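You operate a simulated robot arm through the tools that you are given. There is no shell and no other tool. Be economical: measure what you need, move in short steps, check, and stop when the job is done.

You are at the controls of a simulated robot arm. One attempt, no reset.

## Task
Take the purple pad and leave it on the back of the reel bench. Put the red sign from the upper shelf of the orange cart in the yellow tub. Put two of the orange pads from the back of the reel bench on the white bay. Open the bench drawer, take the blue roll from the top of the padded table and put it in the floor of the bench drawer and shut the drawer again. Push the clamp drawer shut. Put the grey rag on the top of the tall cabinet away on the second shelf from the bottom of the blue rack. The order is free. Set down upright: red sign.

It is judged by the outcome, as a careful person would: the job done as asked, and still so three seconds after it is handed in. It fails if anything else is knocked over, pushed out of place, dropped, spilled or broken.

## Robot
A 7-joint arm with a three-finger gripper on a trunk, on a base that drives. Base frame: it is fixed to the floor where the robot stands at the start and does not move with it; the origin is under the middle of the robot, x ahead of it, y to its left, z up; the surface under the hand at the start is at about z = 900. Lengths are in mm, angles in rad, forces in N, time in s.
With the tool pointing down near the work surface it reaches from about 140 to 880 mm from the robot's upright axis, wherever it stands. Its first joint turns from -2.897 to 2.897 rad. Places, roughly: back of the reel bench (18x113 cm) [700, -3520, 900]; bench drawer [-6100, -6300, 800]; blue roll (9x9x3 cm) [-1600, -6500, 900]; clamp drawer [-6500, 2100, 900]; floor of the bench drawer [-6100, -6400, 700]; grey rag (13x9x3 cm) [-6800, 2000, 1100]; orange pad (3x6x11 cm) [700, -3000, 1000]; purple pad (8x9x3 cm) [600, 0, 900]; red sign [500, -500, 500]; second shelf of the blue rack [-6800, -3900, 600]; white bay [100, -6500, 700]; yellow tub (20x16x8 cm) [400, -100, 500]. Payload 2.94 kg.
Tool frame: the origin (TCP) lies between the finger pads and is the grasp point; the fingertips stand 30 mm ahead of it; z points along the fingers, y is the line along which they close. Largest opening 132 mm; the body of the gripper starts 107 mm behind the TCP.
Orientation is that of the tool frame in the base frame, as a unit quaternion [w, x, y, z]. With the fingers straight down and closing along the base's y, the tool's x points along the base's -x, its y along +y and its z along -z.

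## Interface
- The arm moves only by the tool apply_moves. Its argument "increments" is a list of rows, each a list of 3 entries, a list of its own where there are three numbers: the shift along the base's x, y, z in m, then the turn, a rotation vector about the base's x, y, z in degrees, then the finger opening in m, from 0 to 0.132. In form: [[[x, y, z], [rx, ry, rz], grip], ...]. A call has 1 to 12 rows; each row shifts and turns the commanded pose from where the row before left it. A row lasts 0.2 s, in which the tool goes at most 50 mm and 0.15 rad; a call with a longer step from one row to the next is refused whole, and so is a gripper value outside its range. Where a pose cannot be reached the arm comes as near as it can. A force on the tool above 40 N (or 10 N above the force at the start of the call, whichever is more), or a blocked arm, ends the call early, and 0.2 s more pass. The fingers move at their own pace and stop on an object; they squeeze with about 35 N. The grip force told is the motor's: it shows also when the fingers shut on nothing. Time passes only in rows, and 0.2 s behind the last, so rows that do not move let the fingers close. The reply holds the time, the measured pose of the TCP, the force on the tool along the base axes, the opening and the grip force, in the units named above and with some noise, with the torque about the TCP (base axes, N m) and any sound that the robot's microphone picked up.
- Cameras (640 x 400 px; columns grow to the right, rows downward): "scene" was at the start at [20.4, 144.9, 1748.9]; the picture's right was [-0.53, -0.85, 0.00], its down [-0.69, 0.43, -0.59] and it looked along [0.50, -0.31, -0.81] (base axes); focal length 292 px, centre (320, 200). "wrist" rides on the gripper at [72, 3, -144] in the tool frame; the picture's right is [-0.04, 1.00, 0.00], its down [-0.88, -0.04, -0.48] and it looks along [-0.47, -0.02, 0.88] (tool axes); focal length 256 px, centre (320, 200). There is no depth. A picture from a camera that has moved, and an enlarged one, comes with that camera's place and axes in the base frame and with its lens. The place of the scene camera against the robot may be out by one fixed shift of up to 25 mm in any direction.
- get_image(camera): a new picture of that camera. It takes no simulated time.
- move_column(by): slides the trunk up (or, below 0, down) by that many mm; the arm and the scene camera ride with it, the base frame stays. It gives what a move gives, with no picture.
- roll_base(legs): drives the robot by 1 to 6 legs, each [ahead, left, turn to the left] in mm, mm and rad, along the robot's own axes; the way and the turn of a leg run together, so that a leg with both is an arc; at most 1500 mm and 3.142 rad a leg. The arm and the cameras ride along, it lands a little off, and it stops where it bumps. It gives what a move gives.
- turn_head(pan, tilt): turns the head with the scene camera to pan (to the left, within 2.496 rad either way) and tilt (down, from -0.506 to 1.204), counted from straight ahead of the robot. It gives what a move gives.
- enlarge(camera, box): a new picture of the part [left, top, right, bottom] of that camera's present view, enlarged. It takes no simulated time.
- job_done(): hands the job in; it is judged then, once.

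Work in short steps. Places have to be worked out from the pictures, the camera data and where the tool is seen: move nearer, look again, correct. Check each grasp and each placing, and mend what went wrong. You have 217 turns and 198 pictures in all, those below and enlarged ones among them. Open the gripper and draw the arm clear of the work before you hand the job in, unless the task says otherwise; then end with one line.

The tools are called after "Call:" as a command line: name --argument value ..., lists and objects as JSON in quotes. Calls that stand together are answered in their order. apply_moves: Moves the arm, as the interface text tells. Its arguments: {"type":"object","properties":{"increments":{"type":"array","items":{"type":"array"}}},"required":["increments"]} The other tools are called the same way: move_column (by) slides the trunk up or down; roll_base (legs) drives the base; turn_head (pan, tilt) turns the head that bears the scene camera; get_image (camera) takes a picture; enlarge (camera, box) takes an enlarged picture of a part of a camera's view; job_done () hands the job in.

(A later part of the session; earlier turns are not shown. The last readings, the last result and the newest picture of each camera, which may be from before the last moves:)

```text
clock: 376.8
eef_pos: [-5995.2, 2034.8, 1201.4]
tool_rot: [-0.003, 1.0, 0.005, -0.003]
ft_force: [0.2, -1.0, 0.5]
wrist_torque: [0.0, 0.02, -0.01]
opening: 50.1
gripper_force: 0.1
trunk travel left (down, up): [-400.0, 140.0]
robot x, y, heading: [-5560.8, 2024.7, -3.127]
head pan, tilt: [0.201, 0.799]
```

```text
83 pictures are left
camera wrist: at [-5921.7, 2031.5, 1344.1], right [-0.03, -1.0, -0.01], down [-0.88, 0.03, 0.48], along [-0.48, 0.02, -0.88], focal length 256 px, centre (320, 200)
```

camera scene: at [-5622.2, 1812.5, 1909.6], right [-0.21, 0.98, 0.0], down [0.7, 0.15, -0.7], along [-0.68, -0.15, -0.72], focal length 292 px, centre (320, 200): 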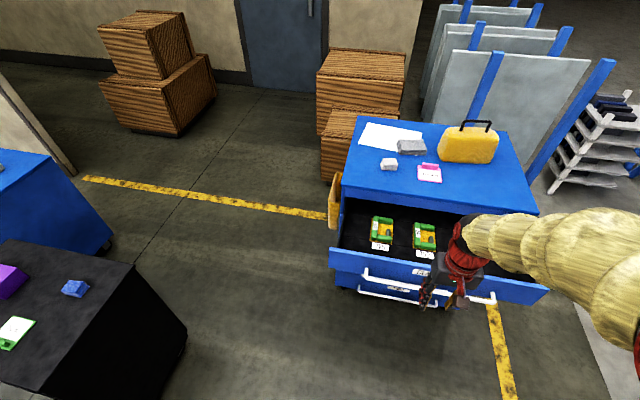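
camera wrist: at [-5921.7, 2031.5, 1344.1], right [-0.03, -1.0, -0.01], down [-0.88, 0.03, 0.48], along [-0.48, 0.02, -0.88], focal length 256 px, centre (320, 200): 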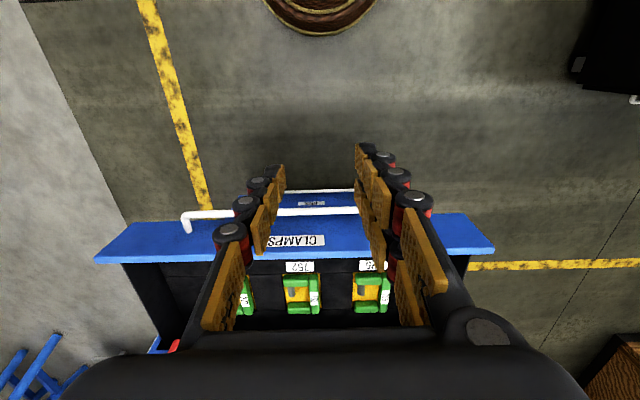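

Panel z≈864–967 at x≈-6240, handle z≈900, centre y≈2080. Close fingers, lower to TCP z≈903, then push west.

Call:
apply_moves --increments '[[[0, 0.015, -0.045], [0, 0, 0], 0.0], [[0, 0.015, -0.045], [0, 0, 0], 0.0], [[0, 0.015, -0.045], [0, 0, 0], 0.0], [[0, 0, -0.048], [0, 0, 0], 0.0], [[0, 0, -0.048], [0, 0, 0], 0.0], [[0, 0, -0.048], [0, 0, 0], 0.0], [[0, 0, -0.02], [0, 0, 0], 0.0], [[-0.045, 0, 0], [0, 0, 0], 0.0], [[-0.045, 0, 0], [0, 0, 0], 0.0], [[-0.03, 0, 0], [0, 0, 0], 0.0], [[0, 0, 0], [0, 0, 0], 0.0]]'

Call:
get_image --camera "wrist"

```text
clock: 379.2
eef_pos: [-6114.2, 2079.8, 902.5]
tool_rot: [-0.003, 1.0, 0.005, -0.003]
ft_force: [0.7, 0.7, 1.0]
wrist_torque: [0.0, 0.02, -0.01]
opening: 0.0
gripper_force: 28.4
trunk travel left (down, up): [-400.0, 140.0]
robot x, y, heading: [-5562.5, 2029.1, -3.127]
head pan, tilt: [0.201, 0.799]
```

```text
82 pictures are left
camera wrist: at [-6041.7, 2077.2, 1044.6], right [-0.03, -1.0, -0.01], down [-0.88, 0.03, 0.48], along [-0.48, 0.02, -0.88], focal length 256 px, centre (320, 200)
```

wrist: 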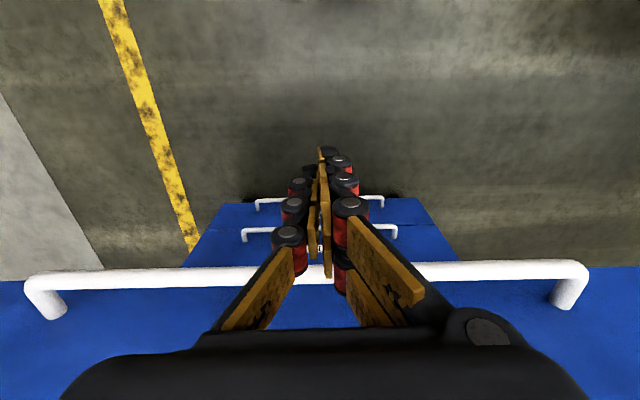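

Handle bar at x≈-6177, centred. Push.

Call:
apply_moves --increments '[[[-0.03, 0, 0], [0, 0, 0], 0.0], [[-0.025, 0, 0], [0, 0, 0], 0.0], [[-0.03, 0, 0], [0, 0, 0], 0.0], [[-0.03, 0, 0], [0, 0, 0], 0.0], [[-0.03, 0, 0], [0, 0, 0], 0.0], [[-0.03, 0, 0], [0, 0, 0], 0.0], [[-0.03, 0, 0], [0, 0, 0], 0.0], [[-0.03, 0, 0], [0, 0, 0], 0.0], [[-0.02, 0, 0], [0, 0, 0], 0.0], [[0, 0, 0], [0, 0, 0], 0.0]]'

Call:
get_image --camera "wrist"

Call:
get_image --camera "scene"

```text
clock: 381.4
eef_pos: [-6370.8, 2080.3, 903.7]
tool_rot: [-0.003, 1.0, 0.005, -0.004]
ft_force: [0.4, 0.4, 0.4]
wrist_torque: [0.03, 0.0, 0.01]
opening: 0.0
gripper_force: 29.1
trunk travel left (down, up): [-400.0, 140.0]
robot x, y, heading: [-5564.1, 2021.2, -3.124]
head pan, tilt: [0.201, 0.799]
```

```text
81 pictures are left
camera wrist: at [-6298.0, 2076.8, 1046.2], right [-0.03, -1.0, -0.01], down [-0.88, 0.03, 0.48], along [-0.48, 0.02, -0.88], focal length 256 px, centre (320, 200)
```

wrist: 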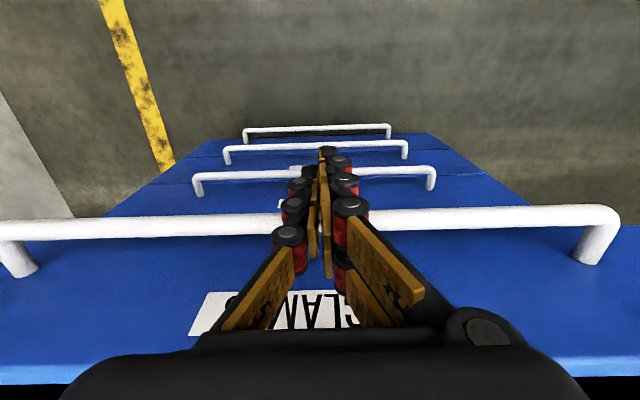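

```text
80 pictures are left
camera scene: at [-5622.5, 1812.4, 1909.7], right [-0.22, 0.98, 0.0], down [0.7, 0.15, -0.7], along [-0.68, -0.15, -0.72], focal length 292 px, centre (320, 200)
```

scene: 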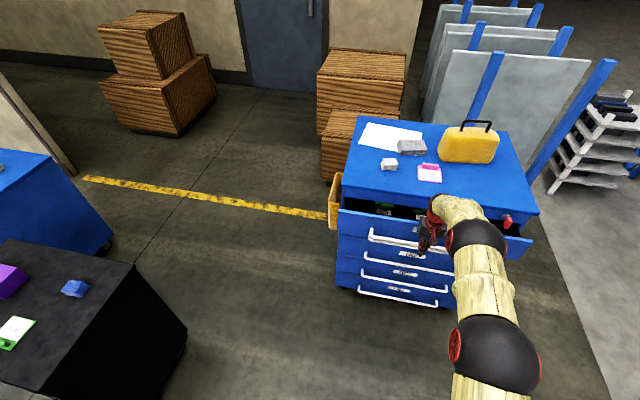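

Need more reach: retract the arm, drive ahead 220 mm, and continue.

Call:
apply_moves --increments '[[[0.045, 0, 0], [0, 0, 0], 0.0], [[0.045, 0, 0], [0, 0, 0], 0.0], [[0.045, 0, 0], [0, 0, 0], 0.0], [[0.045, 0, 0], [0, 0, 0], 0.0], [[0.045, 0, 0], [0, 0, 0], 0.0], [[0.035, 0, 0], [0, 0, 0], 0.0]]'

Call:
roll_base --legs '[[220, 0, 0]]'

Call:
apply_moves --increments '[[[-0.03, 0, 0], [0, 0, 0], 0.0], [[-0.03, 0, 0], [0, 0, 0], 0.0], [[-0.03, 0, 0], [0, 0, 0], 0.0], [[-0.03, 0, 0], [0, 0, 0], 0.0], [[-0.03, 0, 0], [0, 0, 0], 0.0], [[0, 0, 0], [0, 0, 0], 0.0]]'

Call:
get_image --camera "wrist"

```text
clock: 382.8
eef_pos: [-6108.3, 2077.5, 903.3]
tool_rot: [-0.003, 1.0, 0.005, -0.004]
ft_force: [0.1, -0.1, 0.1]
wrist_torque: [-0.02, 0.03, -0.02]
opening: 0.0
gripper_force: 28.3
trunk travel left (down, up): [-400.0, 140.0]
robot x, y, heading: [-5564.2, 2026.1, -3.125]
head pan, tilt: [0.201, 0.799]
```

```text
clock: 384.5
eef_pos: [-6333.2, 2072.1, 902.7]
tool_rot: [-0.003, 1.0, 0.005, -0.003]
ft_force: [0.0, -0.3, -0.4]
wrist_torque: [0.03, -0.07, -0.01]
opening: 0.0
gripper_force: 28.8
trunk travel left (down, up): [-400.0, 140.0]
robot x, y, heading: [-5788.4, 2018.5, -3.122]
head pan, tilt: [0.201, 0.799]
```

```text
clock: 385.7
eef_pos: [-6463.0, 2073.6, 892.9]
tool_rot: [-0.002, 1.0, 0.004, 0.014]
ft_force: [12.5, -0.7, 1.1]
wrist_torque: [0.0, -0.12, 0.02]
opening: 0.0
gripper_force: 29.0
trunk travel left (down, up): [-400.0, 140.0]
robot x, y, heading: [-5789.1, 2024.1, -3.128]
head pan, tilt: [0.201, 0.799]
stopped in row 6: the force on the tool passed its limit at 58 N (the readings are from after the stop); the commanded pose is now the measured one
```

```text
79 pictures are left
camera wrist: at [-6394.9, 2069.9, 1038.9], right [-0.03, -1.0, 0.0], down [-0.89, 0.03, 0.45], along [-0.45, 0.02, -0.89], focal length 256 px, centre (320, 200)
```

wrist: 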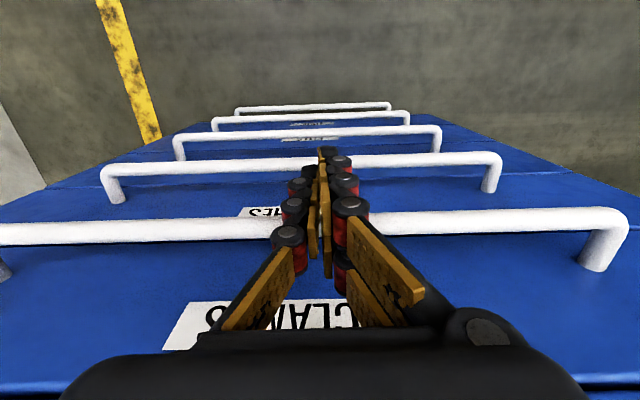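

Firm resistance. Back off slightly and inspect whether it's flush.

Call:
apply_moves --increments '[[[0.03, 0, 0], [0, 0, 0], 0.0], [[0.045, 0, 0], [0, 0, 0], 0.0], [[0.045, 0, 0], [0, 0, 0], 0.0], [[0.045, 0, 0.01], [0, 0, 0], 0.0], [[0.04, 0, 0.03], [0, 0, 0], 0.0], [[0.03, 0, 0.04], [0, 0, 0], 0.05], [[0, 0, 0.048], [0, 0, 0], 0.05], [[0, 0, 0.048], [0, 0, 0], 0.05], [[0, 0, 0.048], [0, 0, 0], 0.05], [[0, 0, 0.048], [0, 0, 0], 0.05], [[0, 0, 0.048], [0, 0, 0], 0.05]]'

Call:
get_image --camera "wrist"

Call:
enlarge --camera "scene" --box '[320, 120, 620, 320]'

```text
clock: 388.1
eef_pos: [-6230.6, 2072.9, 1218.4]
tool_rot: [-0.003, 1.0, 0.005, 0.01]
ft_force: [0.7, -0.4, 0.2]
wrist_torque: [0.01, 0.03, 0.0]
opening: 49.9
gripper_force: 0.0
trunk travel left (down, up): [-400.0, 140.0]
robot x, y, heading: [-5787.8, 2020.6, -3.121]
head pan, tilt: [0.201, 0.799]
```

```text
78 pictures are left
camera wrist: at [-6162.5, 2068.7, 1362.1], right [-0.03, -1.0, 0.0], down [-0.89, 0.03, 0.46], along [-0.46, 0.02, -0.89], focal length 256 px, centre (320, 200)
```

wrist: 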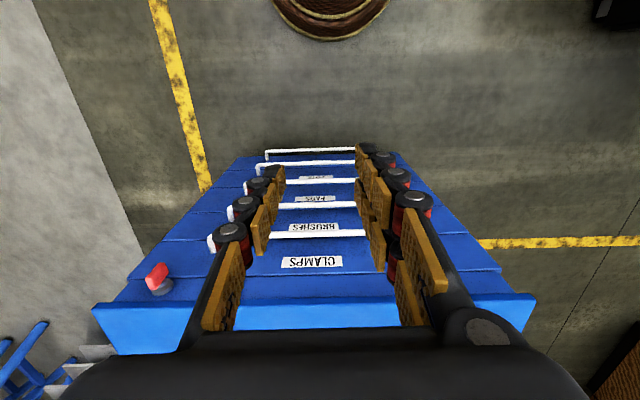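

```text
2.00 times, centred on (470, 220) of scene
camera zoom: at [-5843.2, 1808.4, 1909.7], right [-0.22, 0.98, 0.0], down [0.7, 0.16, -0.7], along [-0.68, -0.15, -0.72], focal length 584 px, centre (20, 160)
```

zoom: 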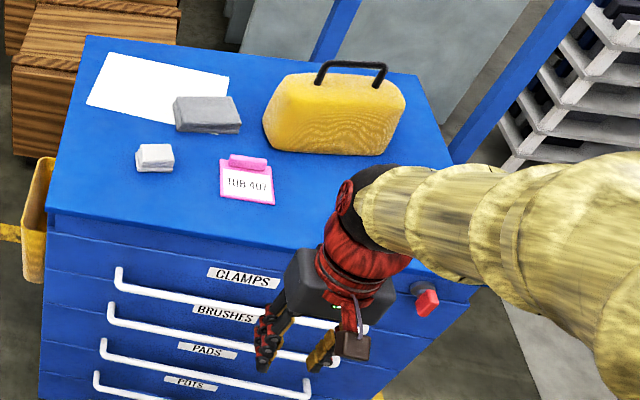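

Clamp drawer is flush. Rag triangulates to ≈(-6857,2000), top z≈1070. Rotate the tool 90° (close along x, camera to the south) and raise before approaching.

Call:
apply_moves --increments '[[[0, -0.01, 0.01], [0, 0, -8.2], 0.12], [[0, -0.01, 0.01], [0, 0, -8.2], 0.12], [[0, -0.01, 0.01], [0, 0, -8.2], 0.12], [[0, -0.01, 0.01], [0, 0, -8.2], 0.12], [[0, -0.01, 0.01], [0, 0, -8.2], 0.12], [[0, -0.01, 0.01], [0, 0, -8.2], 0.12], [[0, -0.01, 0.01], [0, 0, -8.2], 0.12], [[0, 0, 0], [0, 0, -8.2], 0.12], [[0, 0, 0], [0, 0, -8.2], 0.12], [[0, 0, 0], [0, 0, -8.2], 0.12], [[0, 0, 0], [0, 0, -8], 0.12]]'

Call:
roll_base --legs '[[360, 0, 0]]'

Call:
get_image --camera "wrist"

Call:
get_image --camera "scene"

```text
clock: 390.5
eef_pos: [-6230.5, 2003.2, 1287.2]
tool_rot: [0.006, 0.709, -0.705, 0.008]
ft_force: [-0.7, 0.5, -0.5]
wrist_torque: [0.0, -0.03, -0.01]
opening: 119.9
gripper_force: 0.0
trunk travel left (down, up): [-400.0, 140.0]
robot x, y, heading: [-5787.6, 2018.7, -3.121]
head pan, tilt: [0.201, 0.799]
```

```text
clock: 392.9
eef_pos: [-6588.2, 1998.8, 1287.1]
tool_rot: [0.004, 0.709, -0.705, 0.008]
ft_force: [0.3, -1.1, -0.3]
wrist_torque: [0.0, -0.04, -0.01]
opening: 120.0
gripper_force: 0.0
trunk travel left (down, up): [-400.0, 140.0]
robot x, y, heading: [-6144.8, 2018.3, -3.123]
head pan, tilt: [0.201, 0.799]
```

```text
76 pictures are left
camera wrist: at [-6593.1, 1929.4, 1431.0], right [-1.0, 0.04, -0.01], down [0.03, 0.89, 0.46], along [0.02, 0.46, -0.89], focal length 256 px, centre (320, 200)
```

wrist: 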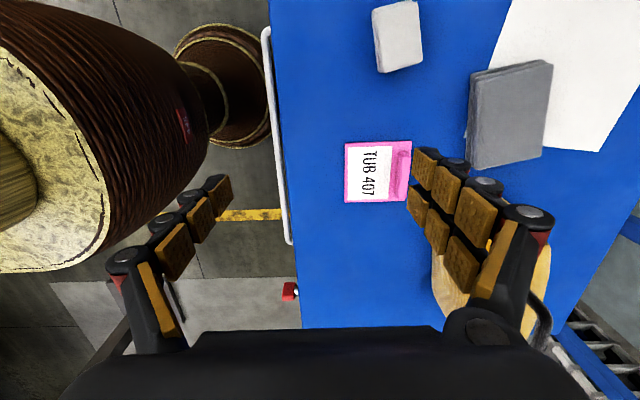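

```text
75 pictures are left
camera scene: at [-6204.6, 1802.7, 1909.6], right [-0.21, 0.98, 0.0], down [0.7, 0.15, -0.7], along [-0.68, -0.15, -0.72], focal length 292 px, centre (320, 200)
```

scene: 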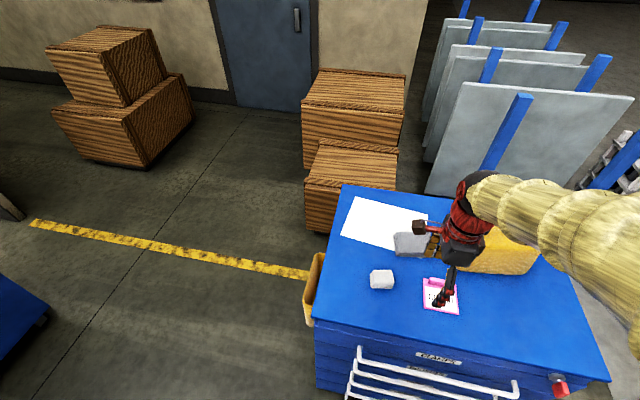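

Rag at ≈(-6845,1996). Move above it at this height and look down.

Call:
apply_moves --increments '[[[-0.048, 0, 0], [0, 0, 0], 0.12], [[-0.048, 0, 0], [0, 0, 0], 0.12], [[-0.048, 0, 0], [0, 0, 0], 0.12], [[-0.048, 0, 0], [0, 0, 0], 0.12], [[-0.048, 0, 0], [0, 0, 0], 0.12], [[-0.015, -0.003, -0.045], [0, 0, 0], 0.12], [[0, 0, -0.045], [0, 0, 0], 0.12], [[0, 0, 0], [0, 0, 0], 0.12]]'

Call:
get_image --camera "wrist"

```text
clock: 394.6
eef_pos: [-6842.6, 1993.8, 1198.3]
tool_rot: [0.006, 0.709, -0.705, 0.008]
ft_force: [0.0, -0.4, -0.6]
wrist_torque: [0.0, 0.01, 0.02]
opening: 120.0
gripper_force: 0.1
trunk travel left (down, up): [-400.0, 140.0]
robot x, y, heading: [-6141.0, 2014.7, -3.126]
head pan, tilt: [0.201, 0.799]
```

```text
74 pictures are left
camera wrist: at [-6846.2, 1924.1, 1342.6], right [-1.0, 0.04, 0.0], down [0.03, 0.89, 0.46], along [0.02, 0.46, -0.89], focal length 256 px, centre (320, 200)
```

wrist: 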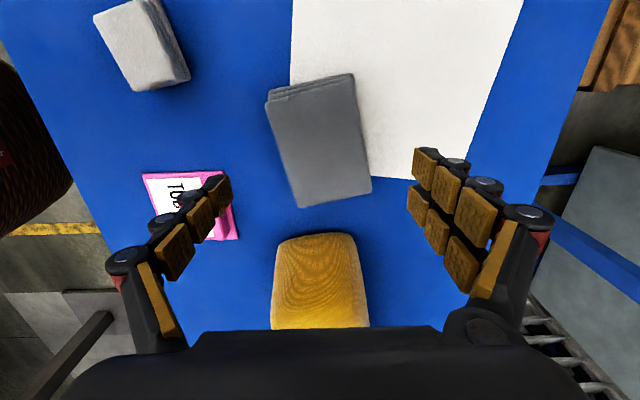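

Rag: centre (-6846,2003), 88×124 mm, yawed +10°. Align and descend.

Call:
apply_moves --increments '[[[-0.003, 0.005, -0.02], [0, 0, 5], 0.12], [[0, 0.004, -0.02], [0, 0, 5], 0.12], [[0, 0, -0.035], [0, 0, 0], 0.12], [[0, 0, -0.025], [0, 0, 0], 0.12], [[0, 0, 0], [0, 0, 0], 0.12]]'

Call:
get_image --camera "wrist"

```text
clock: 395.9
eef_pos: [-6847.3, 2004.1, 1098.2]
tool_rot: [0.004, 0.768, -0.64, 0.009]
ft_force: [-0.9, -0.1, -0.1]
wrist_torque: [0.01, 0.02, 0.02]
opening: 119.9
gripper_force: 0.1
trunk travel left (down, up): [-400.0, 140.0]
robot x, y, heading: [-6148.2, 2016.0, -3.122]
head pan, tilt: [0.201, 0.799]
```

```text
73 pictures are left
camera wrist: at [-6837.8, 1935.7, 1241.7], right [-0.99, -0.14, 0.0], down [-0.12, 0.88, 0.46], along [-0.06, 0.45, -0.89], focal length 256 px, centre (320, 200)
```

wrist: 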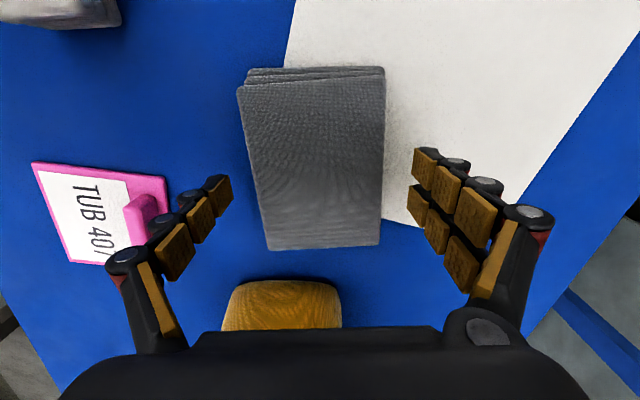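

Call:
apply_moves --increments '[[[0, 0, -0.015], [0, 0, 0], 0.12], [[0, 0, -0.006], [0, 0, 0], 0.12], [[0, 0, 0], [0, 0, 0], 0.12]]'

Call:
get_image --camera "wrist"

```text
clock: 396.6
eef_pos: [-6847.0, 2002.7, 1077.0]
tool_rot: [0.005, 0.768, -0.64, 0.008]
ft_force: [0.3, 0.4, 0.1]
wrist_torque: [0.02, -0.01, 0.0]
opening: 119.9
gripper_force: 0.0
trunk travel left (down, up): [-400.0, 140.0]
robot x, y, heading: [-6146.9, 2013.4, -3.133]
head pan, tilt: [0.201, 0.799]
```

```text
72 pictures are left
camera wrist: at [-6838.4, 1936.0, 1220.5], right [-0.99, -0.14, 0.0], down [-0.12, 0.88, 0.46], along [-0.06, 0.45, -0.89], focal length 256 px, centre (320, 200)
```

wrist: 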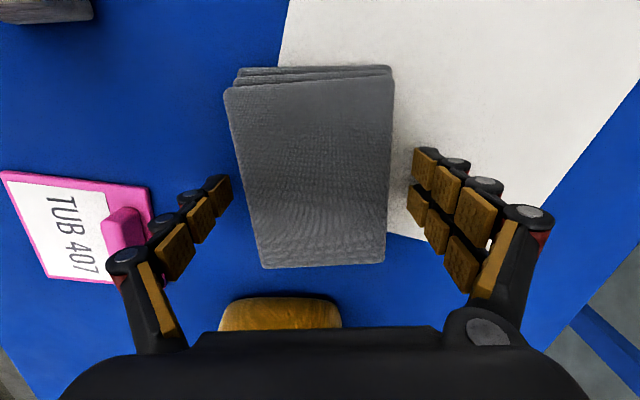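

Close on the rag.

Call:
apply_moves --increments '[[[0, 0, 0], [0, 0, 0], 0.07], [[0, 0, 0], [0, 0, 0], 0.06], [[0, 0, 0], [0, 0, 0], 0.06], [[0, 0, 0], [0, 0, 0], 0.06], [[0, 0, 0], [0, 0, 0], 0.06]]'

Call:
apply_moves --increments '[[[0, 0, 0.02], [0, 0, 0], 0.06], [[0, 0, 0.04], [0, 0, 0], 0.06], [[0, 0, 0], [0, 0, 0], 0.06]]'

Call:
get_image --camera "wrist"

```text
clock: 397.9
eef_pos: [-6845.8, 2005.4, 1076.3]
tool_rot: [0.005, 0.768, -0.64, 0.008]
ft_force: [0.0, 0.4, 2.2]
wrist_torque: [0.02, 0.0, -0.04]
opening: 88.8
gripper_force: 34.5
trunk travel left (down, up): [-400.0, 140.0]
robot x, y, heading: [-6144.3, 2016.5, -3.128]
head pan, tilt: [0.201, 0.799]
```

```text
clock: 398.6
eef_pos: [-6846.5, 2005.5, 1135.7]
tool_rot: [0.005, 0.768, -0.64, 0.01]
ft_force: [0.0, -0.1, -1.5]
wrist_torque: [-0.02, 0.03, 0.0]
opening: 88.9
gripper_force: 35.3
trunk travel left (down, up): [-400.0, 140.0]
robot x, y, heading: [-6146.5, 2015.3, -3.126]
head pan, tilt: [0.201, 0.799]
```

```text
71 pictures are left
camera wrist: at [-6839.0, 1936.8, 1280.0], right [-0.99, -0.14, -0.01], down [-0.12, 0.88, 0.46], along [-0.06, 0.45, -0.89], focal length 256 px, centre (320, 200)
```

wrist: 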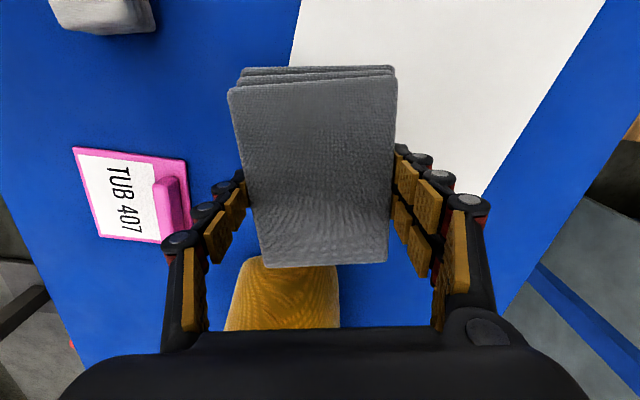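

Held. For shelf insertion I need the hand tilted while the rag stays flat (as with the sign), so I'll set it back down, tilt the open hand 45° about the closing axis, and re-grip.

Call:
apply_moves --increments '[[[0, 0, -0.04], [0, 0, 0], 0.06], [[0, 0, -0.016], [0, 0, 0], 0.06], [[0, 0, -0.003], [0, 0, 0], 0.06], [[0, 0, 0], [0, 0, 0], 0.06]]'

Call:
apply_moves --increments '[[[0, 0, 0], [0, 0, 0], 0.125], [[0, 0, 0], [0, 0, 0], 0.125], [[0, 0, 0], [0, 0, 0], 0.125], [[0, 0, 0.008], [7.39, 1.28, 0], 0.125], [[0, 0, 0.004], [7.39, 1.28, 0], 0.125], [[0, 0, 0], [7.39, 1.28, 0], 0.125], [[0, 0, 0], [7.39, 1.28, 0], 0.125], [[0, 0, 0], [7.39, 1.28, 0], 0.125], [[0, 0, 0], [7.39, 1.28, 0], 0.125], [[0, 0, 0], [0, 0, 0], 0.125]]'

Call:
get_image --camera "wrist"

```text
clock: 399.6
eef_pos: [-6847.3, 2005.1, 1077.3]
tool_rot: [0.005, 0.768, -0.64, 0.009]
ft_force: [1.0, -0.5, -1.1]
wrist_torque: [0.0, -0.07, 0.0]
opening: 89.0
gripper_force: 35.8
trunk travel left (down, up): [-400.0, 140.0]
robot x, y, heading: [-6143.3, 2013.7, -3.125]
head pan, tilt: [0.201, 0.799]
```

```text
clock: 401.9
eef_pos: [-6847.2, 2005.0, 1089.0]
tool_rot: [-0.243, 0.712, -0.594, -0.283]
ft_force: [-0.6, -0.5, 0.0]
wrist_torque: [0.02, 0.02, -0.01]
opening: 124.8
gripper_force: 0.0
trunk travel left (down, up): [-400.0, 140.0]
robot x, y, heading: [-6141.9, 2016.6, -3.131]
head pan, tilt: [0.201, 0.799]
```

```text
70 pictures are left
camera wrist: at [-6824.8, 1855.0, 1141.4], right [-0.99, -0.14, 0.02], down [-0.02, 0.3, 0.95], along [-0.14, 0.94, -0.3], focal length 256 px, centre (320, 200)
```

wrist: 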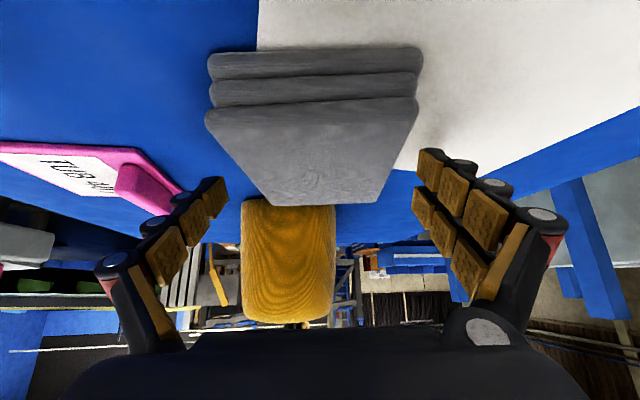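

Tilt worked and the rag is flat (top ≈1077). Shift so the fingertip half of the pads bears on its middle, then re-grip.

Call:
apply_moves --increments '[[[0.001, -0.01, -0.006], [0, 0, 0], 0.125], [[0, 0, -0.004], [0, 0, 0], 0.125], [[0, 0, 0], [0, 0, 0], 0.125], [[0, 0, 0], [0, 0, 0], 0.06], [[0, 0, 0], [0, 0, 0], 0.06], [[0, 0, 0], [0, 0, 0], 0.06], [[0, 0, 0], [0, 0, 0], 0.06], [[0, 0, 0], [0, 0, 0], 0.06]]'

Call:
apply_moves --increments '[[[0, 0, 0.02], [0, 0, 0], 0.06], [[0, 0, 0.04], [0, 0, 0], 0.06], [[0, 0, 0], [0, 0, 0], 0.06]]'

Call:
get_image --camera "wrist"

```text
clock: 403.6
eef_pos: [-6848.4, 1993.1, 1082.6]
tool_rot: [-0.24, 0.712, -0.594, -0.287]
ft_force: [-15.9, -7.2, 29.7]
wrist_torque: [-0.31, 1.47, 0.22]
opening: 89.5
gripper_force: 35.5
trunk travel left (down, up): [-400.0, 140.0]
robot x, y, heading: [-6143.5, 2020.1, -3.124]
head pan, tilt: [0.201, 0.799]
```

```text
clock: 404.4
eef_pos: [-6844.1, 1993.8, 1135.2]
tool_rot: [-0.244, 0.712, -0.594, -0.283]
ft_force: [0.9, 0.0, -0.5]
wrist_torque: [-0.01, 0.02, 0.03]
opening: 89.1
gripper_force: 34.9
trunk travel left (down, up): [-400.0, 140.0]
robot x, y, heading: [-6143.9, 2014.7, -3.127]
head pan, tilt: [0.201, 0.799]
```

```text
69 pictures are left
camera wrist: at [-6822.2, 1844.7, 1189.1], right [-0.99, -0.14, 0.02], down [-0.03, 0.3, 0.95], along [-0.14, 0.94, -0.3], focal length 256 px, centre (320, 200)
```

wrist: 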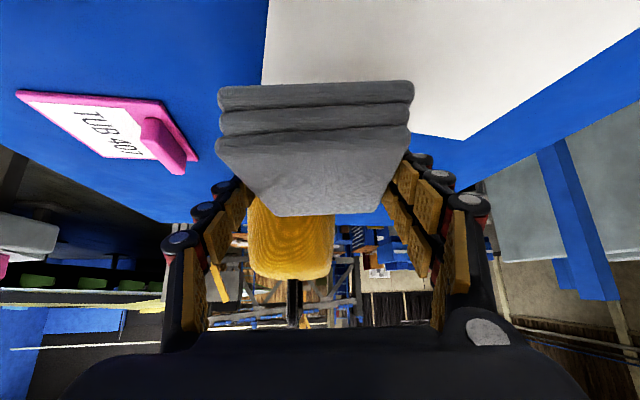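

Rag held flat with the hand tilted. Raise, retract from the cabinet.

Call:
apply_moves --increments '[[[0, 0, 0.04], [0, 0, 0], 0.06], [[0, 0, 0.045], [0, 0, 0], 0.06], [[0, 0, 0.045], [0, 0, 0], 0.06], [[0, 0, 0.03], [0, 0, 0], 0.06], [[0.045, 0, 0], [0, 0, 0], 0.06], [[0.045, 0, 0], [0, 0, 0], 0.06], [[0.045, 0, 0], [0, 0, 0], 0.06], [[0.045, 0, 0], [0, 0, 0], 0.06], [[0.045, 0, 0], [0, 0, 0], 0.06], [[0, 0, 0], [0, 0, 0], 0.06]]'

Call:
roll_base --legs '[[-420, 0, 0]]'

Call:
apply_moves --increments '[[[0, 0.004, 0], [0, 0, 8], 0.06], [[0, 0.004, 0], [0, 0, 8], 0.06], [[0, 0.004, 0], [0, 0, 8], 0.06], [[0, 0.004, 0], [0, 0, 8], 0.06], [[0, 0.004, 0], [0, 0, 8], 0.06], [[0, 0.004, 0], [0, 0, 8], 0.06], [[0, 0, 0], [0, 0, 8], 0.06], [[0, 0, 0], [0, 0, 8], 0.06], [[0, 0, 0], [0, 0, 8], 0.06], [[0, 0, 0], [0, 0, 8], 0.06]]'

Call:
get_image --camera "wrist"

```text
clock: 406.6
eef_pos: [-6619.5, 1994.7, 1300.8]
tool_rot: [-0.244, 0.712, -0.594, -0.283]
ft_force: [-0.1, 0.5, -0.2]
wrist_torque: [0.02, -0.04, -0.02]
opening: 88.8
gripper_force: 35.1
trunk travel left (down, up): [-400.0, 140.0]
robot x, y, heading: [-6140.9, 2012.5, -3.124]
head pan, tilt: [0.201, 0.799]
```

```text
clock: 409.2
eef_pos: [-6200.8, 2003.1, 1302.8]
tool_rot: [-0.244, 0.711, -0.596, -0.283]
ft_force: [0.0, 0.3, -0.3]
wrist_torque: [-0.02, 0.04, 0.03]
opening: 88.8
gripper_force: 34.9
trunk travel left (down, up): [-400.0, 140.0]
robot x, y, heading: [-5726.3, 2022.2, -3.129]
head pan, tilt: [0.201, 0.799]
```

```text
clock: 411.4
eef_pos: [-6203.6, 2027.0, 1300.0]
tool_rot: [-0.005, 0.928, 0.0, -0.373]
ft_force: [-1.3, -0.1, -0.6]
wrist_torque: [0.02, -0.06, -0.02]
opening: 88.9
gripper_force: 35.2
trunk travel left (down, up): [-400.0, 140.0]
robot x, y, heading: [-5728.8, 2019.3, -3.132]
head pan, tilt: [0.201, 0.799]
```

```text
68 pictures are left
camera wrist: at [-6052.3, 2023.0, 1353.4], right [-0.03, -1.0, 0.02], down [-0.3, 0.03, 0.95], along [-0.95, 0.03, -0.31], focal length 256 px, centre (320, 200)
```

wrist: 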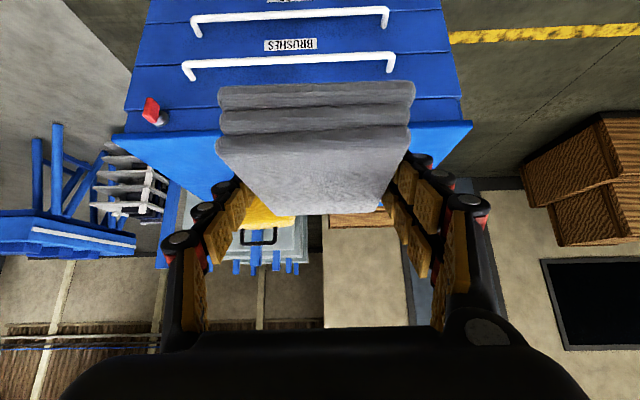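

Now the return route: south-west around the cabinet, then turn to face south in the open lane.

Call:
roll_base --legs '[[300, 550, 0], [500, 450, 0], [520, 300, 0], [0, 0, 1.56]]'

Call:
turn_head --pan 0.0 --tilt 0.5

Call:
get_image --camera "scene"

```text
clock: 425.0
eef_pos: [-7066.9, 231.7, 1301.1]
tool_rot: [0.253, 0.672, 0.639, -0.274]
ft_force: [-1.2, 0.1, -0.2]
wrist_torque: [0.01, -0.02, 0.0]
opening: 88.6
gripper_force: 35.0
trunk travel left (down, up): [-400.0, 140.0]
robot x, y, heading: [-7034.5, 706.8, -1.612]
head pan, tilt: [0.201, 0.799]
```

```text
clock: 425.8
eef_pos: [-7067.0, 232.7, 1301.4]
tool_rot: [0.254, 0.672, 0.64, -0.274]
ft_force: [0.0, -0.4, -0.2]
wrist_torque: [0.01, -0.01, 0.02]
opening: 88.9
gripper_force: 34.7
trunk travel left (down, up): [-400.0, 140.0]
robot x, y, heading: [-7036.8, 706.0, -1.607]
head pan, tilt: [0.0, 0.499]
```

```text
67 pictures are left
camera scene: at [-6862.6, 630.7, 1935.5], right [-1.0, 0.04, 0.0], down [0.02, 0.48, -0.88], along [-0.03, -0.88, -0.48], focal length 292 px, centre (320, 200)
```

scene: 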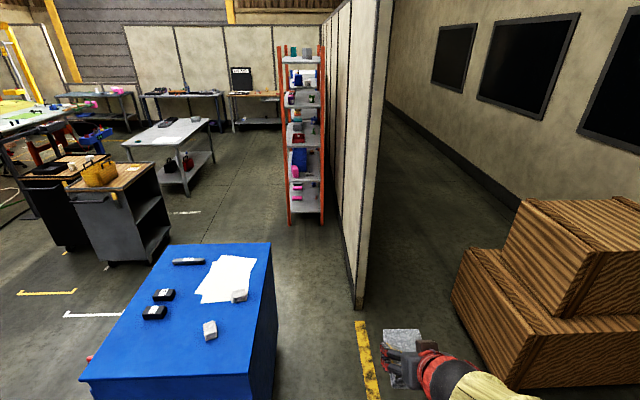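

Turn true, pass the gap with margin, then strafe east.

Call:
roll_base --legs '[[0, 0, 0.036], [1470, 0, 0], [110, 160, 0], [500, 30, 0]]'

Call:
roll_base --legs '[[0, 900, 0], [1400, 0, 0]]'

Call:
turn_head --pan -0.7 --tilt 0.5

Call:
get_image --camera "scene"

```text
clock: 437.1
eef_pos: [-6914.9, -1836.6, 1301.2]
tool_rot: [0.256, 0.667, 0.644, -0.273]
ft_force: [0.3, 0.0, -0.3]
wrist_torque: [-0.02, 0.01, -0.03]
opening: 89.0
gripper_force: 34.9
trunk travel left (down, up): [-400.0, 140.0]
robot x, y, heading: [-6895.2, -1366.9, -1.598]
head pan, tilt: [0.0, 0.499]
```

```text
clock: 448.5
eef_pos: [-6094.8, -3271.1, 1301.4]
tool_rot: [0.25, 0.679, 0.633, -0.277]
ft_force: [-0.5, -0.2, -0.1]
wrist_torque: [0.0, -0.03, 0.0]
opening: 88.8
gripper_force: 35.2
trunk travel left (down, up): [-400.0, 140.0]
robot x, y, heading: [-6055.7, -2795.0, -1.633]
head pan, tilt: [0.0, 0.499]
```

```text
clock: 449.6
eef_pos: [-6095.6, -3270.0, 1301.5]
tool_rot: [0.251, 0.679, 0.632, -0.277]
ft_force: [0.0, -0.1, 0.1]
wrist_torque: [-0.02, 0.0, 0.01]
opening: 89.3
gripper_force: 34.9
trunk travel left (down, up): [-400.0, 140.0]
robot x, y, heading: [-6055.8, -2795.6, -1.63]
head pan, tilt: [-0.7, 0.499]
```

```text
66 pictures are left
camera scene: at [-5939.5, -2851.5, 1935.6], right [-0.73, 0.69, 0.0], down [0.33, 0.35, -0.88], along [-0.6, -0.64, -0.48], focal length 292 px, centre (320, 200)
```

scene: 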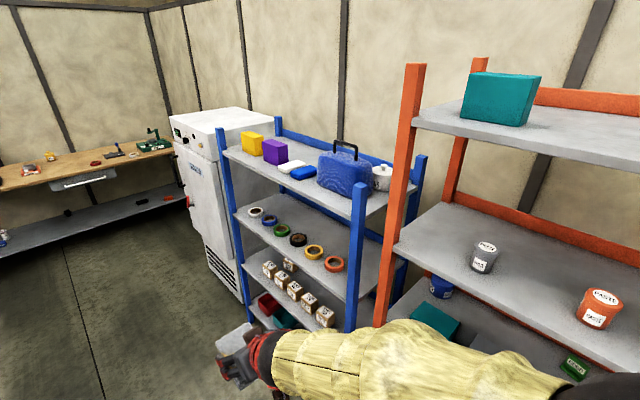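

Rack has boxes on the second shelf from the bottom. Move in front of it and face west.

Call:
roll_base --legs '[[1080, 330, 0], [0, 0, -1.511]]'

Call:
turn_head --pan 0.0 --tilt 0.7

Call:
get_image --camera "scene"

Call:
get_image --camera "wrist"

```text
clock: 459.0
eef_pos: [-6262.7, -3877.3, 1301.9]
tool_rot: [-0.007, 0.928, -0.004, -0.373]
ft_force: [-0.3, 0.2, -1.1]
wrist_torque: [-0.02, -0.01, -0.01]
opening: 88.9
gripper_force: 34.7
trunk travel left (down, up): [-400.0, 140.0]
robot x, y, heading: [-5787.8, -3887.3, -3.141]
head pan, tilt: [-0.7, 0.499]
```

```text
clock: 460.1
eef_pos: [-6261.7, -3877.8, 1301.3]
tool_rot: [-0.007, 0.928, -0.004, -0.373]
ft_force: [0.0, -0.4, -0.5]
wrist_torque: [0.01, -0.01, 0.01]
opening: 88.6
gripper_force: 35.3
trunk travel left (down, up): [-400.0, 140.0]
robot x, y, heading: [-5785.6, -3890.0, -3.14]
head pan, tilt: [0.0, 0.7]
```

```text
65 pictures are left
camera scene: at [-5855.2, -4084.2, 1917.9], right [0.0, 1.0, 0.0], down [0.64, 0.0, -0.77], along [-0.77, 0.0, -0.64], focal length 292 px, centre (320, 200)
```

scene: 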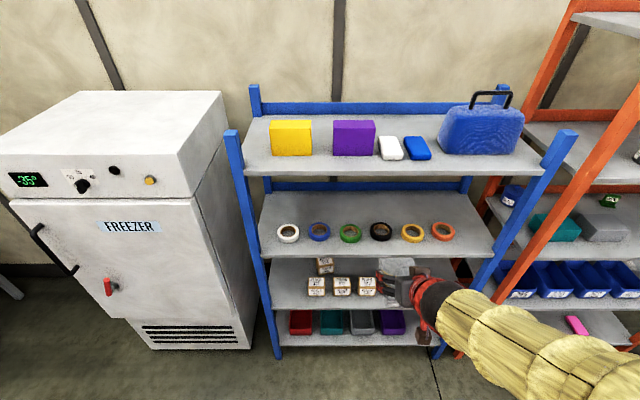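

```text
64 pictures are left
camera wrist: at [-6111.2, -3883.2, 1353.9], right [-0.04, -1.0, 0.02], down [-0.3, 0.03, 0.95], along [-0.95, 0.04, -0.3], focal length 256 px, centre (320, 200)
```

wrist: 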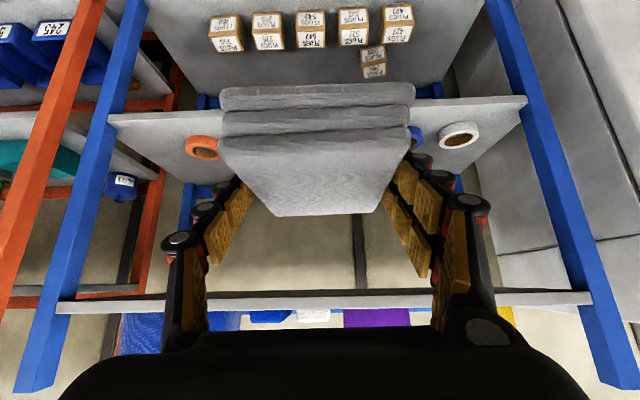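

Shelves at z≈130, 540, 948, 1372; target shelf z≈540 holds a row of boxes mid-shelf, ends appear free. Lower the trunk and look along the shelf.

Call:
move_column --by -400

Call:
get_image --camera "wrist"

Call:
turn_head --pan -0.3 --tilt 0.6

Call:
get_image --camera "scene"

```text
clock: 463.9
eef_pos: [-6261.3, -3878.1, 901.0]
tool_rot: [-0.008, 0.928, -0.005, -0.373]
ft_force: [-0.3, -0.1, -0.2]
wrist_torque: [0.02, -0.01, -0.02]
opening: 88.6
gripper_force: 34.8
trunk travel left (down, up): [0.0, 540.0]
robot x, y, heading: [-5788.4, -3890.8, -3.138]
head pan, tilt: [0.0, 0.7]
```

```text
63 pictures are left
camera wrist: at [-6111.2, -3883.2, 954.0], right [-0.04, -1.0, 0.02], down [-0.3, 0.03, 0.95], along [-0.95, 0.04, -0.3], focal length 256 px, centre (320, 200)
```

wrist: 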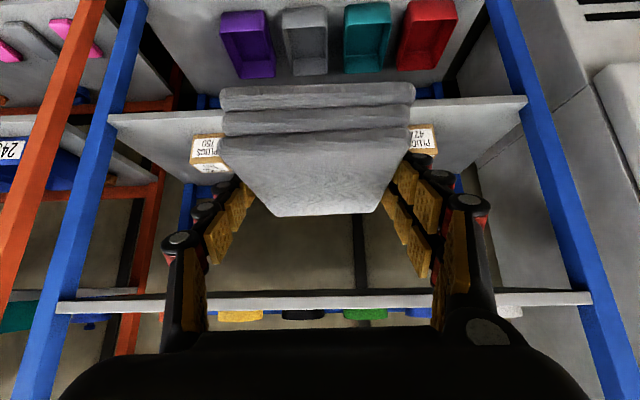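

```text
clock: 464.7
eef_pos: [-6260.9, -3876.3, 900.8]
tool_rot: [-0.007, 0.928, -0.004, -0.373]
ft_force: [0.8, 0.2, -1.1]
wrist_torque: [0.0, 0.0, 0.01]
opening: 88.8
gripper_force: 34.6
trunk travel left (down, up): [0.0, 540.0]
robot x, y, heading: [-5787.3, -3888.0, -3.141]
head pan, tilt: [-0.3, 0.6]
```

```text
62 pictures are left
camera scene: at [-5854.7, -4058.2, 1526.5], right [0.29, 0.96, 0.0], down [0.54, -0.17, -0.82], along [-0.79, 0.24, -0.57], focal length 292 px, centre (320, 200)
```

scene: 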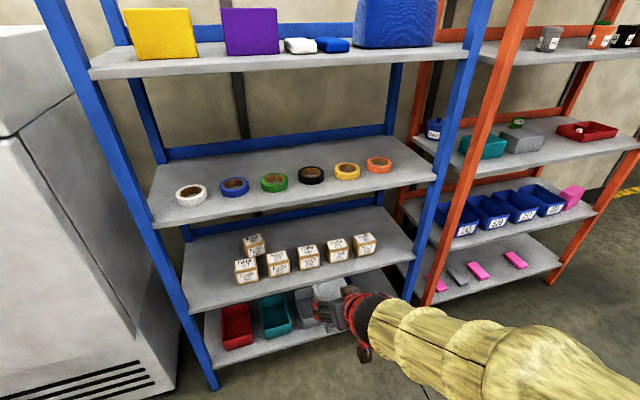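

Left end of the shelf (y≈-4364…-4180) is the widest free spot. Strafe left 390 mm and look closely.

Call:
roll_base --legs '[[0, 385, 0]]'

Call:
apply_moves --increments '[[[-0.02, 0, -0.045], [0, 0, 0], 0.06], [[-0.02, 0, -0.045], [0, 0, 0], 0.06], [[-0.02, 0, -0.045], [0, 0, 0], 0.06], [[-0.02, 0, -0.045], [0, 0, 0], 0.06], [[-0.02, 0, -0.045], [0, 0, 0], 0.06], [[0, 0, 0], [0, 0, 0], 0.06]]'

Call:
get_image --camera "wrist"

Call:
get_image --camera "scene"

```text
clock: 467.2
eef_pos: [-6263.1, -4267.0, 901.2]
tool_rot: [-0.008, 0.928, -0.005, -0.373]
ft_force: [0.5, -0.1, -1.1]
wrist_torque: [0.03, 0.03, 0.02]
opening: 88.9
gripper_force: 35.3
trunk travel left (down, up): [0.0, 540.0]
robot x, y, heading: [-5789.8, -4277.7, 3.143]
head pan, tilt: [-0.3, 0.6]
```

```text
clock: 468.6
eef_pos: [-6354.4, -4274.6, 689.9]
tool_rot: [-0.008, 0.928, -0.005, -0.373]
ft_force: [-0.6, -0.6, -0.5]
wrist_torque: [-0.01, 0.01, -0.03]
opening: 88.8
gripper_force: 35.2
out of reach, approached as far as the arm can: row 4
trunk travel left (down, up): [0.0, 540.0]
robot x, y, heading: [-5788.4, -4277.7, 3.143]
head pan, tilt: [-0.3, 0.6]
```

```text
61 pictures are left
camera wrist: at [-6203.7, -4279.7, 743.1], right [-0.05, -1.0, 0.02], down [-0.3, 0.03, 0.95], along [-0.95, 0.04, -0.3], focal length 256 px, centre (320, 200)
```

wrist: 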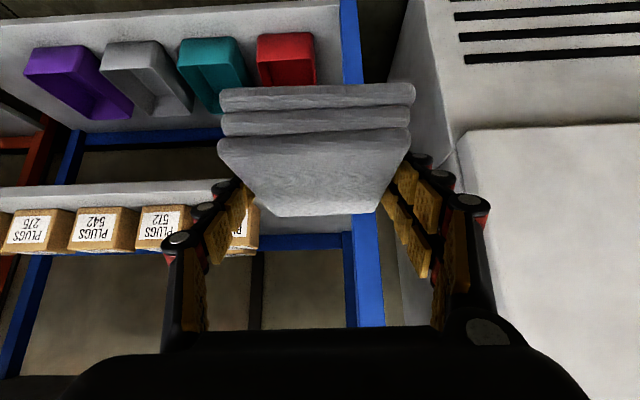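

```text
60 pictures are left
camera scene: at [-5855.2, -4448.6, 1526.5], right [0.3, 0.96, 0.0], down [0.54, -0.17, -0.82], along [-0.79, 0.24, -0.57], focal length 292 px, centre (320, 200)
```

scene: 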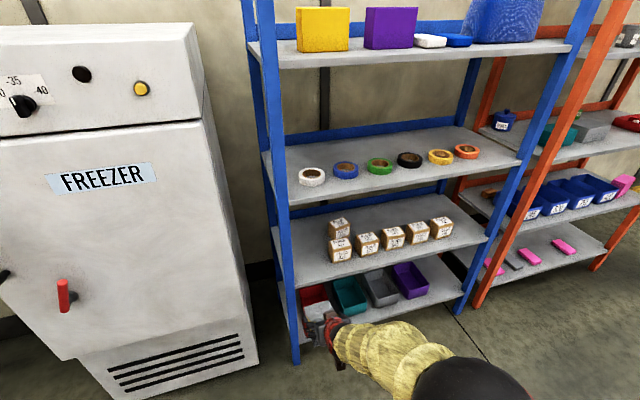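

Post inner edge y≈-4308, first box edge y≈-4122: centre at y≈-4216. Reposition robot: ahead 150, right 58.

Call:
roll_base --legs '[[120, -58, 0]]'

Call:
apply_moves --increments '[[[0, 0, -0.03], [0, 0, 0], 0.06], [[0, 0, -0.03], [0, 0, 0], 0.06], [[0, 0, 0], [0, 0, 0], 0.06]]'

Call:
get_image --camera "wrist"

```text
clock: 469.9
eef_pos: [-6476.3, -4217.7, 689.7]
tool_rot: [-0.007, 0.928, -0.004, -0.372]
ft_force: [-0.4, 1.0, -0.5]
wrist_torque: [0.01, 0.0, 0.02]
opening: 88.8
gripper_force: 34.9
trunk travel left (down, up): [0.0, 540.0]
robot x, y, heading: [-5913.1, -4219.6, -3.145]
head pan, tilt: [-0.3, 0.6]
```

```text
clock: 470.7
eef_pos: [-6476.5, -4218.6, 631.0]
tool_rot: [-0.007, 0.928, -0.004, -0.373]
ft_force: [-0.2, -0.3, -1.4]
wrist_torque: [-0.01, -0.01, -0.01]
opening: 88.9
gripper_force: 35.5
trunk travel left (down, up): [0.0, 540.0]
robot x, y, heading: [-5910.3, -4219.5, -3.141]
head pan, tilt: [-0.3, 0.6]
```

```text
59 pictures are left
camera wrist: at [-6325.6, -4223.6, 683.0], right [-0.04, -1.0, 0.02], down [-0.3, 0.03, 0.95], along [-0.95, 0.04, -0.3], focal length 256 px, centre (320, 200)
```

wrist: 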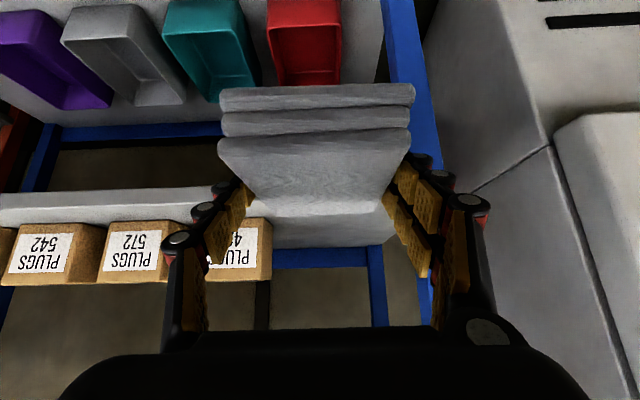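

Shelf top is probably ≈570. Enter at TCP z≈668, centred y≈-4226, to x≈-6740, with a check midway.

Call:
apply_moves --increments '[[[0, -0.004, 0.037], [0, 0, 0], 0.06], [[-0.044, -0.004, 0], [0, 0, 0], 0.06], [[-0.044, 0, 0], [0, 0, 0], 0.06], [[-0.044, 0, 0], [0, 0, 0], 0.06], [[0, 0, 0], [0, 0, 0], 0.06]]'

Call:
get_image --camera "wrist"

Call:
enlarge --camera "scene" --box '[180, 120, 420, 320]'

```text
clock: 471.9
eef_pos: [-6609.2, -4223.4, 666.6]
tool_rot: [-0.007, 0.928, -0.004, -0.374]
ft_force: [-1.0, -0.9, -0.6]
wrist_torque: [0.0, 0.02, -0.01]
opening: 88.9
gripper_force: 35.1
trunk travel left (down, up): [0.0, 540.0]
robot x, y, heading: [-5907.7, -4220.7, -3.142]
head pan, tilt: [-0.3, 0.6]
```

```text
58 pictures are left
camera wrist: at [-6457.2, -4228.7, 720.0], right [-0.04, -1.0, 0.02], down [-0.3, 0.03, 0.95], along [-0.95, 0.04, -0.31], focal length 256 px, centre (320, 200)
```

wrist: 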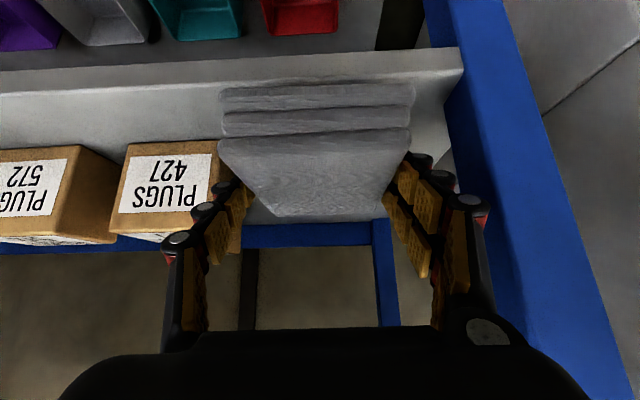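

```text
2.00 times, centred on (300, 220) of scene
camera zoom: at [-5977.3, -4391.1, 1526.5], right [0.3, 0.96, 0.0], down [0.54, -0.17, -0.82], along [-0.79, 0.24, -0.57], focal length 584 px, centre (360, 160)
```

zoom: 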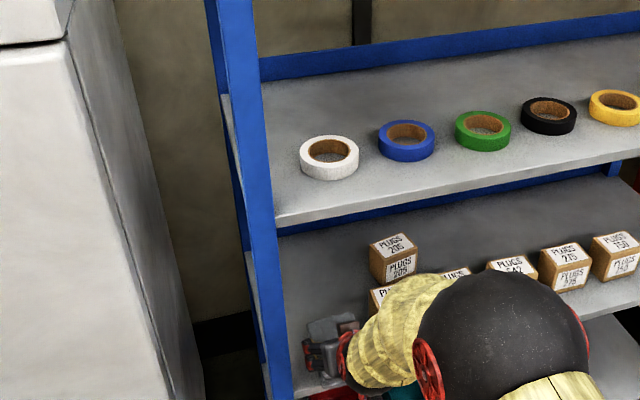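

Refined: shelf top z≈580, front x≈-6602; gap y -4115…-4305. Go to x≈-6692, y≈-4214 and lower in steps.

Call:
apply_moves --increments '[[[-0.04, 0.005, 0], [0, 0, 0], 0.06], [[-0.043, 0.003, 0], [0, 0, 0], 0.06], [[0, 0, -0.02], [0, 0, 0], 0.06], [[0, 0, -0.015], [0, 0, 0], 0.06], [[0, 0, 0], [0, 0, 0], 0.06]]'

Call:
get_image --camera "wrist"

```text
clock: 473.1
eef_pos: [-6691.2, -4215.7, 632.6]
tool_rot: [-0.008, 0.927, -0.005, -0.374]
ft_force: [1.2, 0.6, 5.0]
wrist_torque: [-0.24, 0.01, 0.02]
opening: 88.7
gripper_force: 34.4
trunk travel left (down, up): [0.0, 540.0]
robot x, y, heading: [-5904.8, -4223.3, -3.142]
head pan, tilt: [-0.3, 0.6]
```

```text
56 pictures are left
camera wrist: at [-6540.8, -4221.3, 685.8], right [-0.04, -1.0, 0.02], down [-0.3, 0.03, 0.95], along [-0.95, 0.04, -0.3], focal length 256 px, centre (320, 200)
```

wrist: 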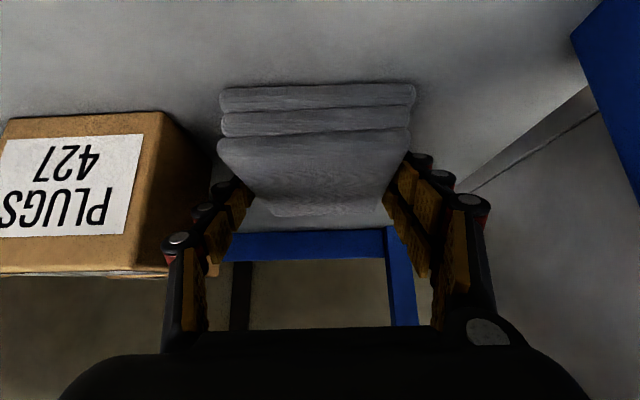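

First contact (5 N). Lower 2–3 mm more.

Call:
apply_moves --increments '[[[0, 0, -0.003], [0, 0, 0], 0.06], [[0, 0, 0], [0, 0, 0], 0.06]]'

Call:
enlarge --camera "scene" --box '[240, 200, 420, 340]'

```text
clock: 473.7
eef_pos: [-6692.0, -4217.4, 633.8]
tool_rot: [-0.007, 0.926, -0.005, -0.377]
ft_force: [8.7, 0.4, 23.9]
wrist_torque: [-1.18, -0.42, 0.44]
opening: 88.8
gripper_force: 35.0
trunk travel left (down, up): [0.0, 540.0]
robot x, y, heading: [-5912.1, -4220.2, -3.143]
head pan, tilt: [-0.3, 0.6]
```

```text
2.86 times, centred on (330, 270) of scene
camera zoom: at [-5974.4, -4390.9, 1526.8], right [0.3, 0.96, 0.0], down [0.54, -0.17, -0.83], along [-0.79, 0.24, -0.56], focal length 834 px, centre (291, 0)
```

zoom: 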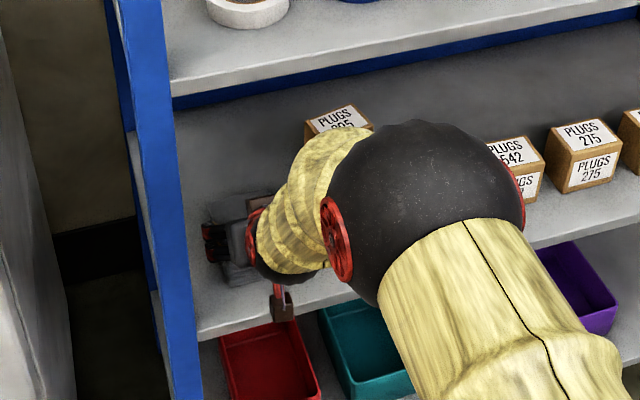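

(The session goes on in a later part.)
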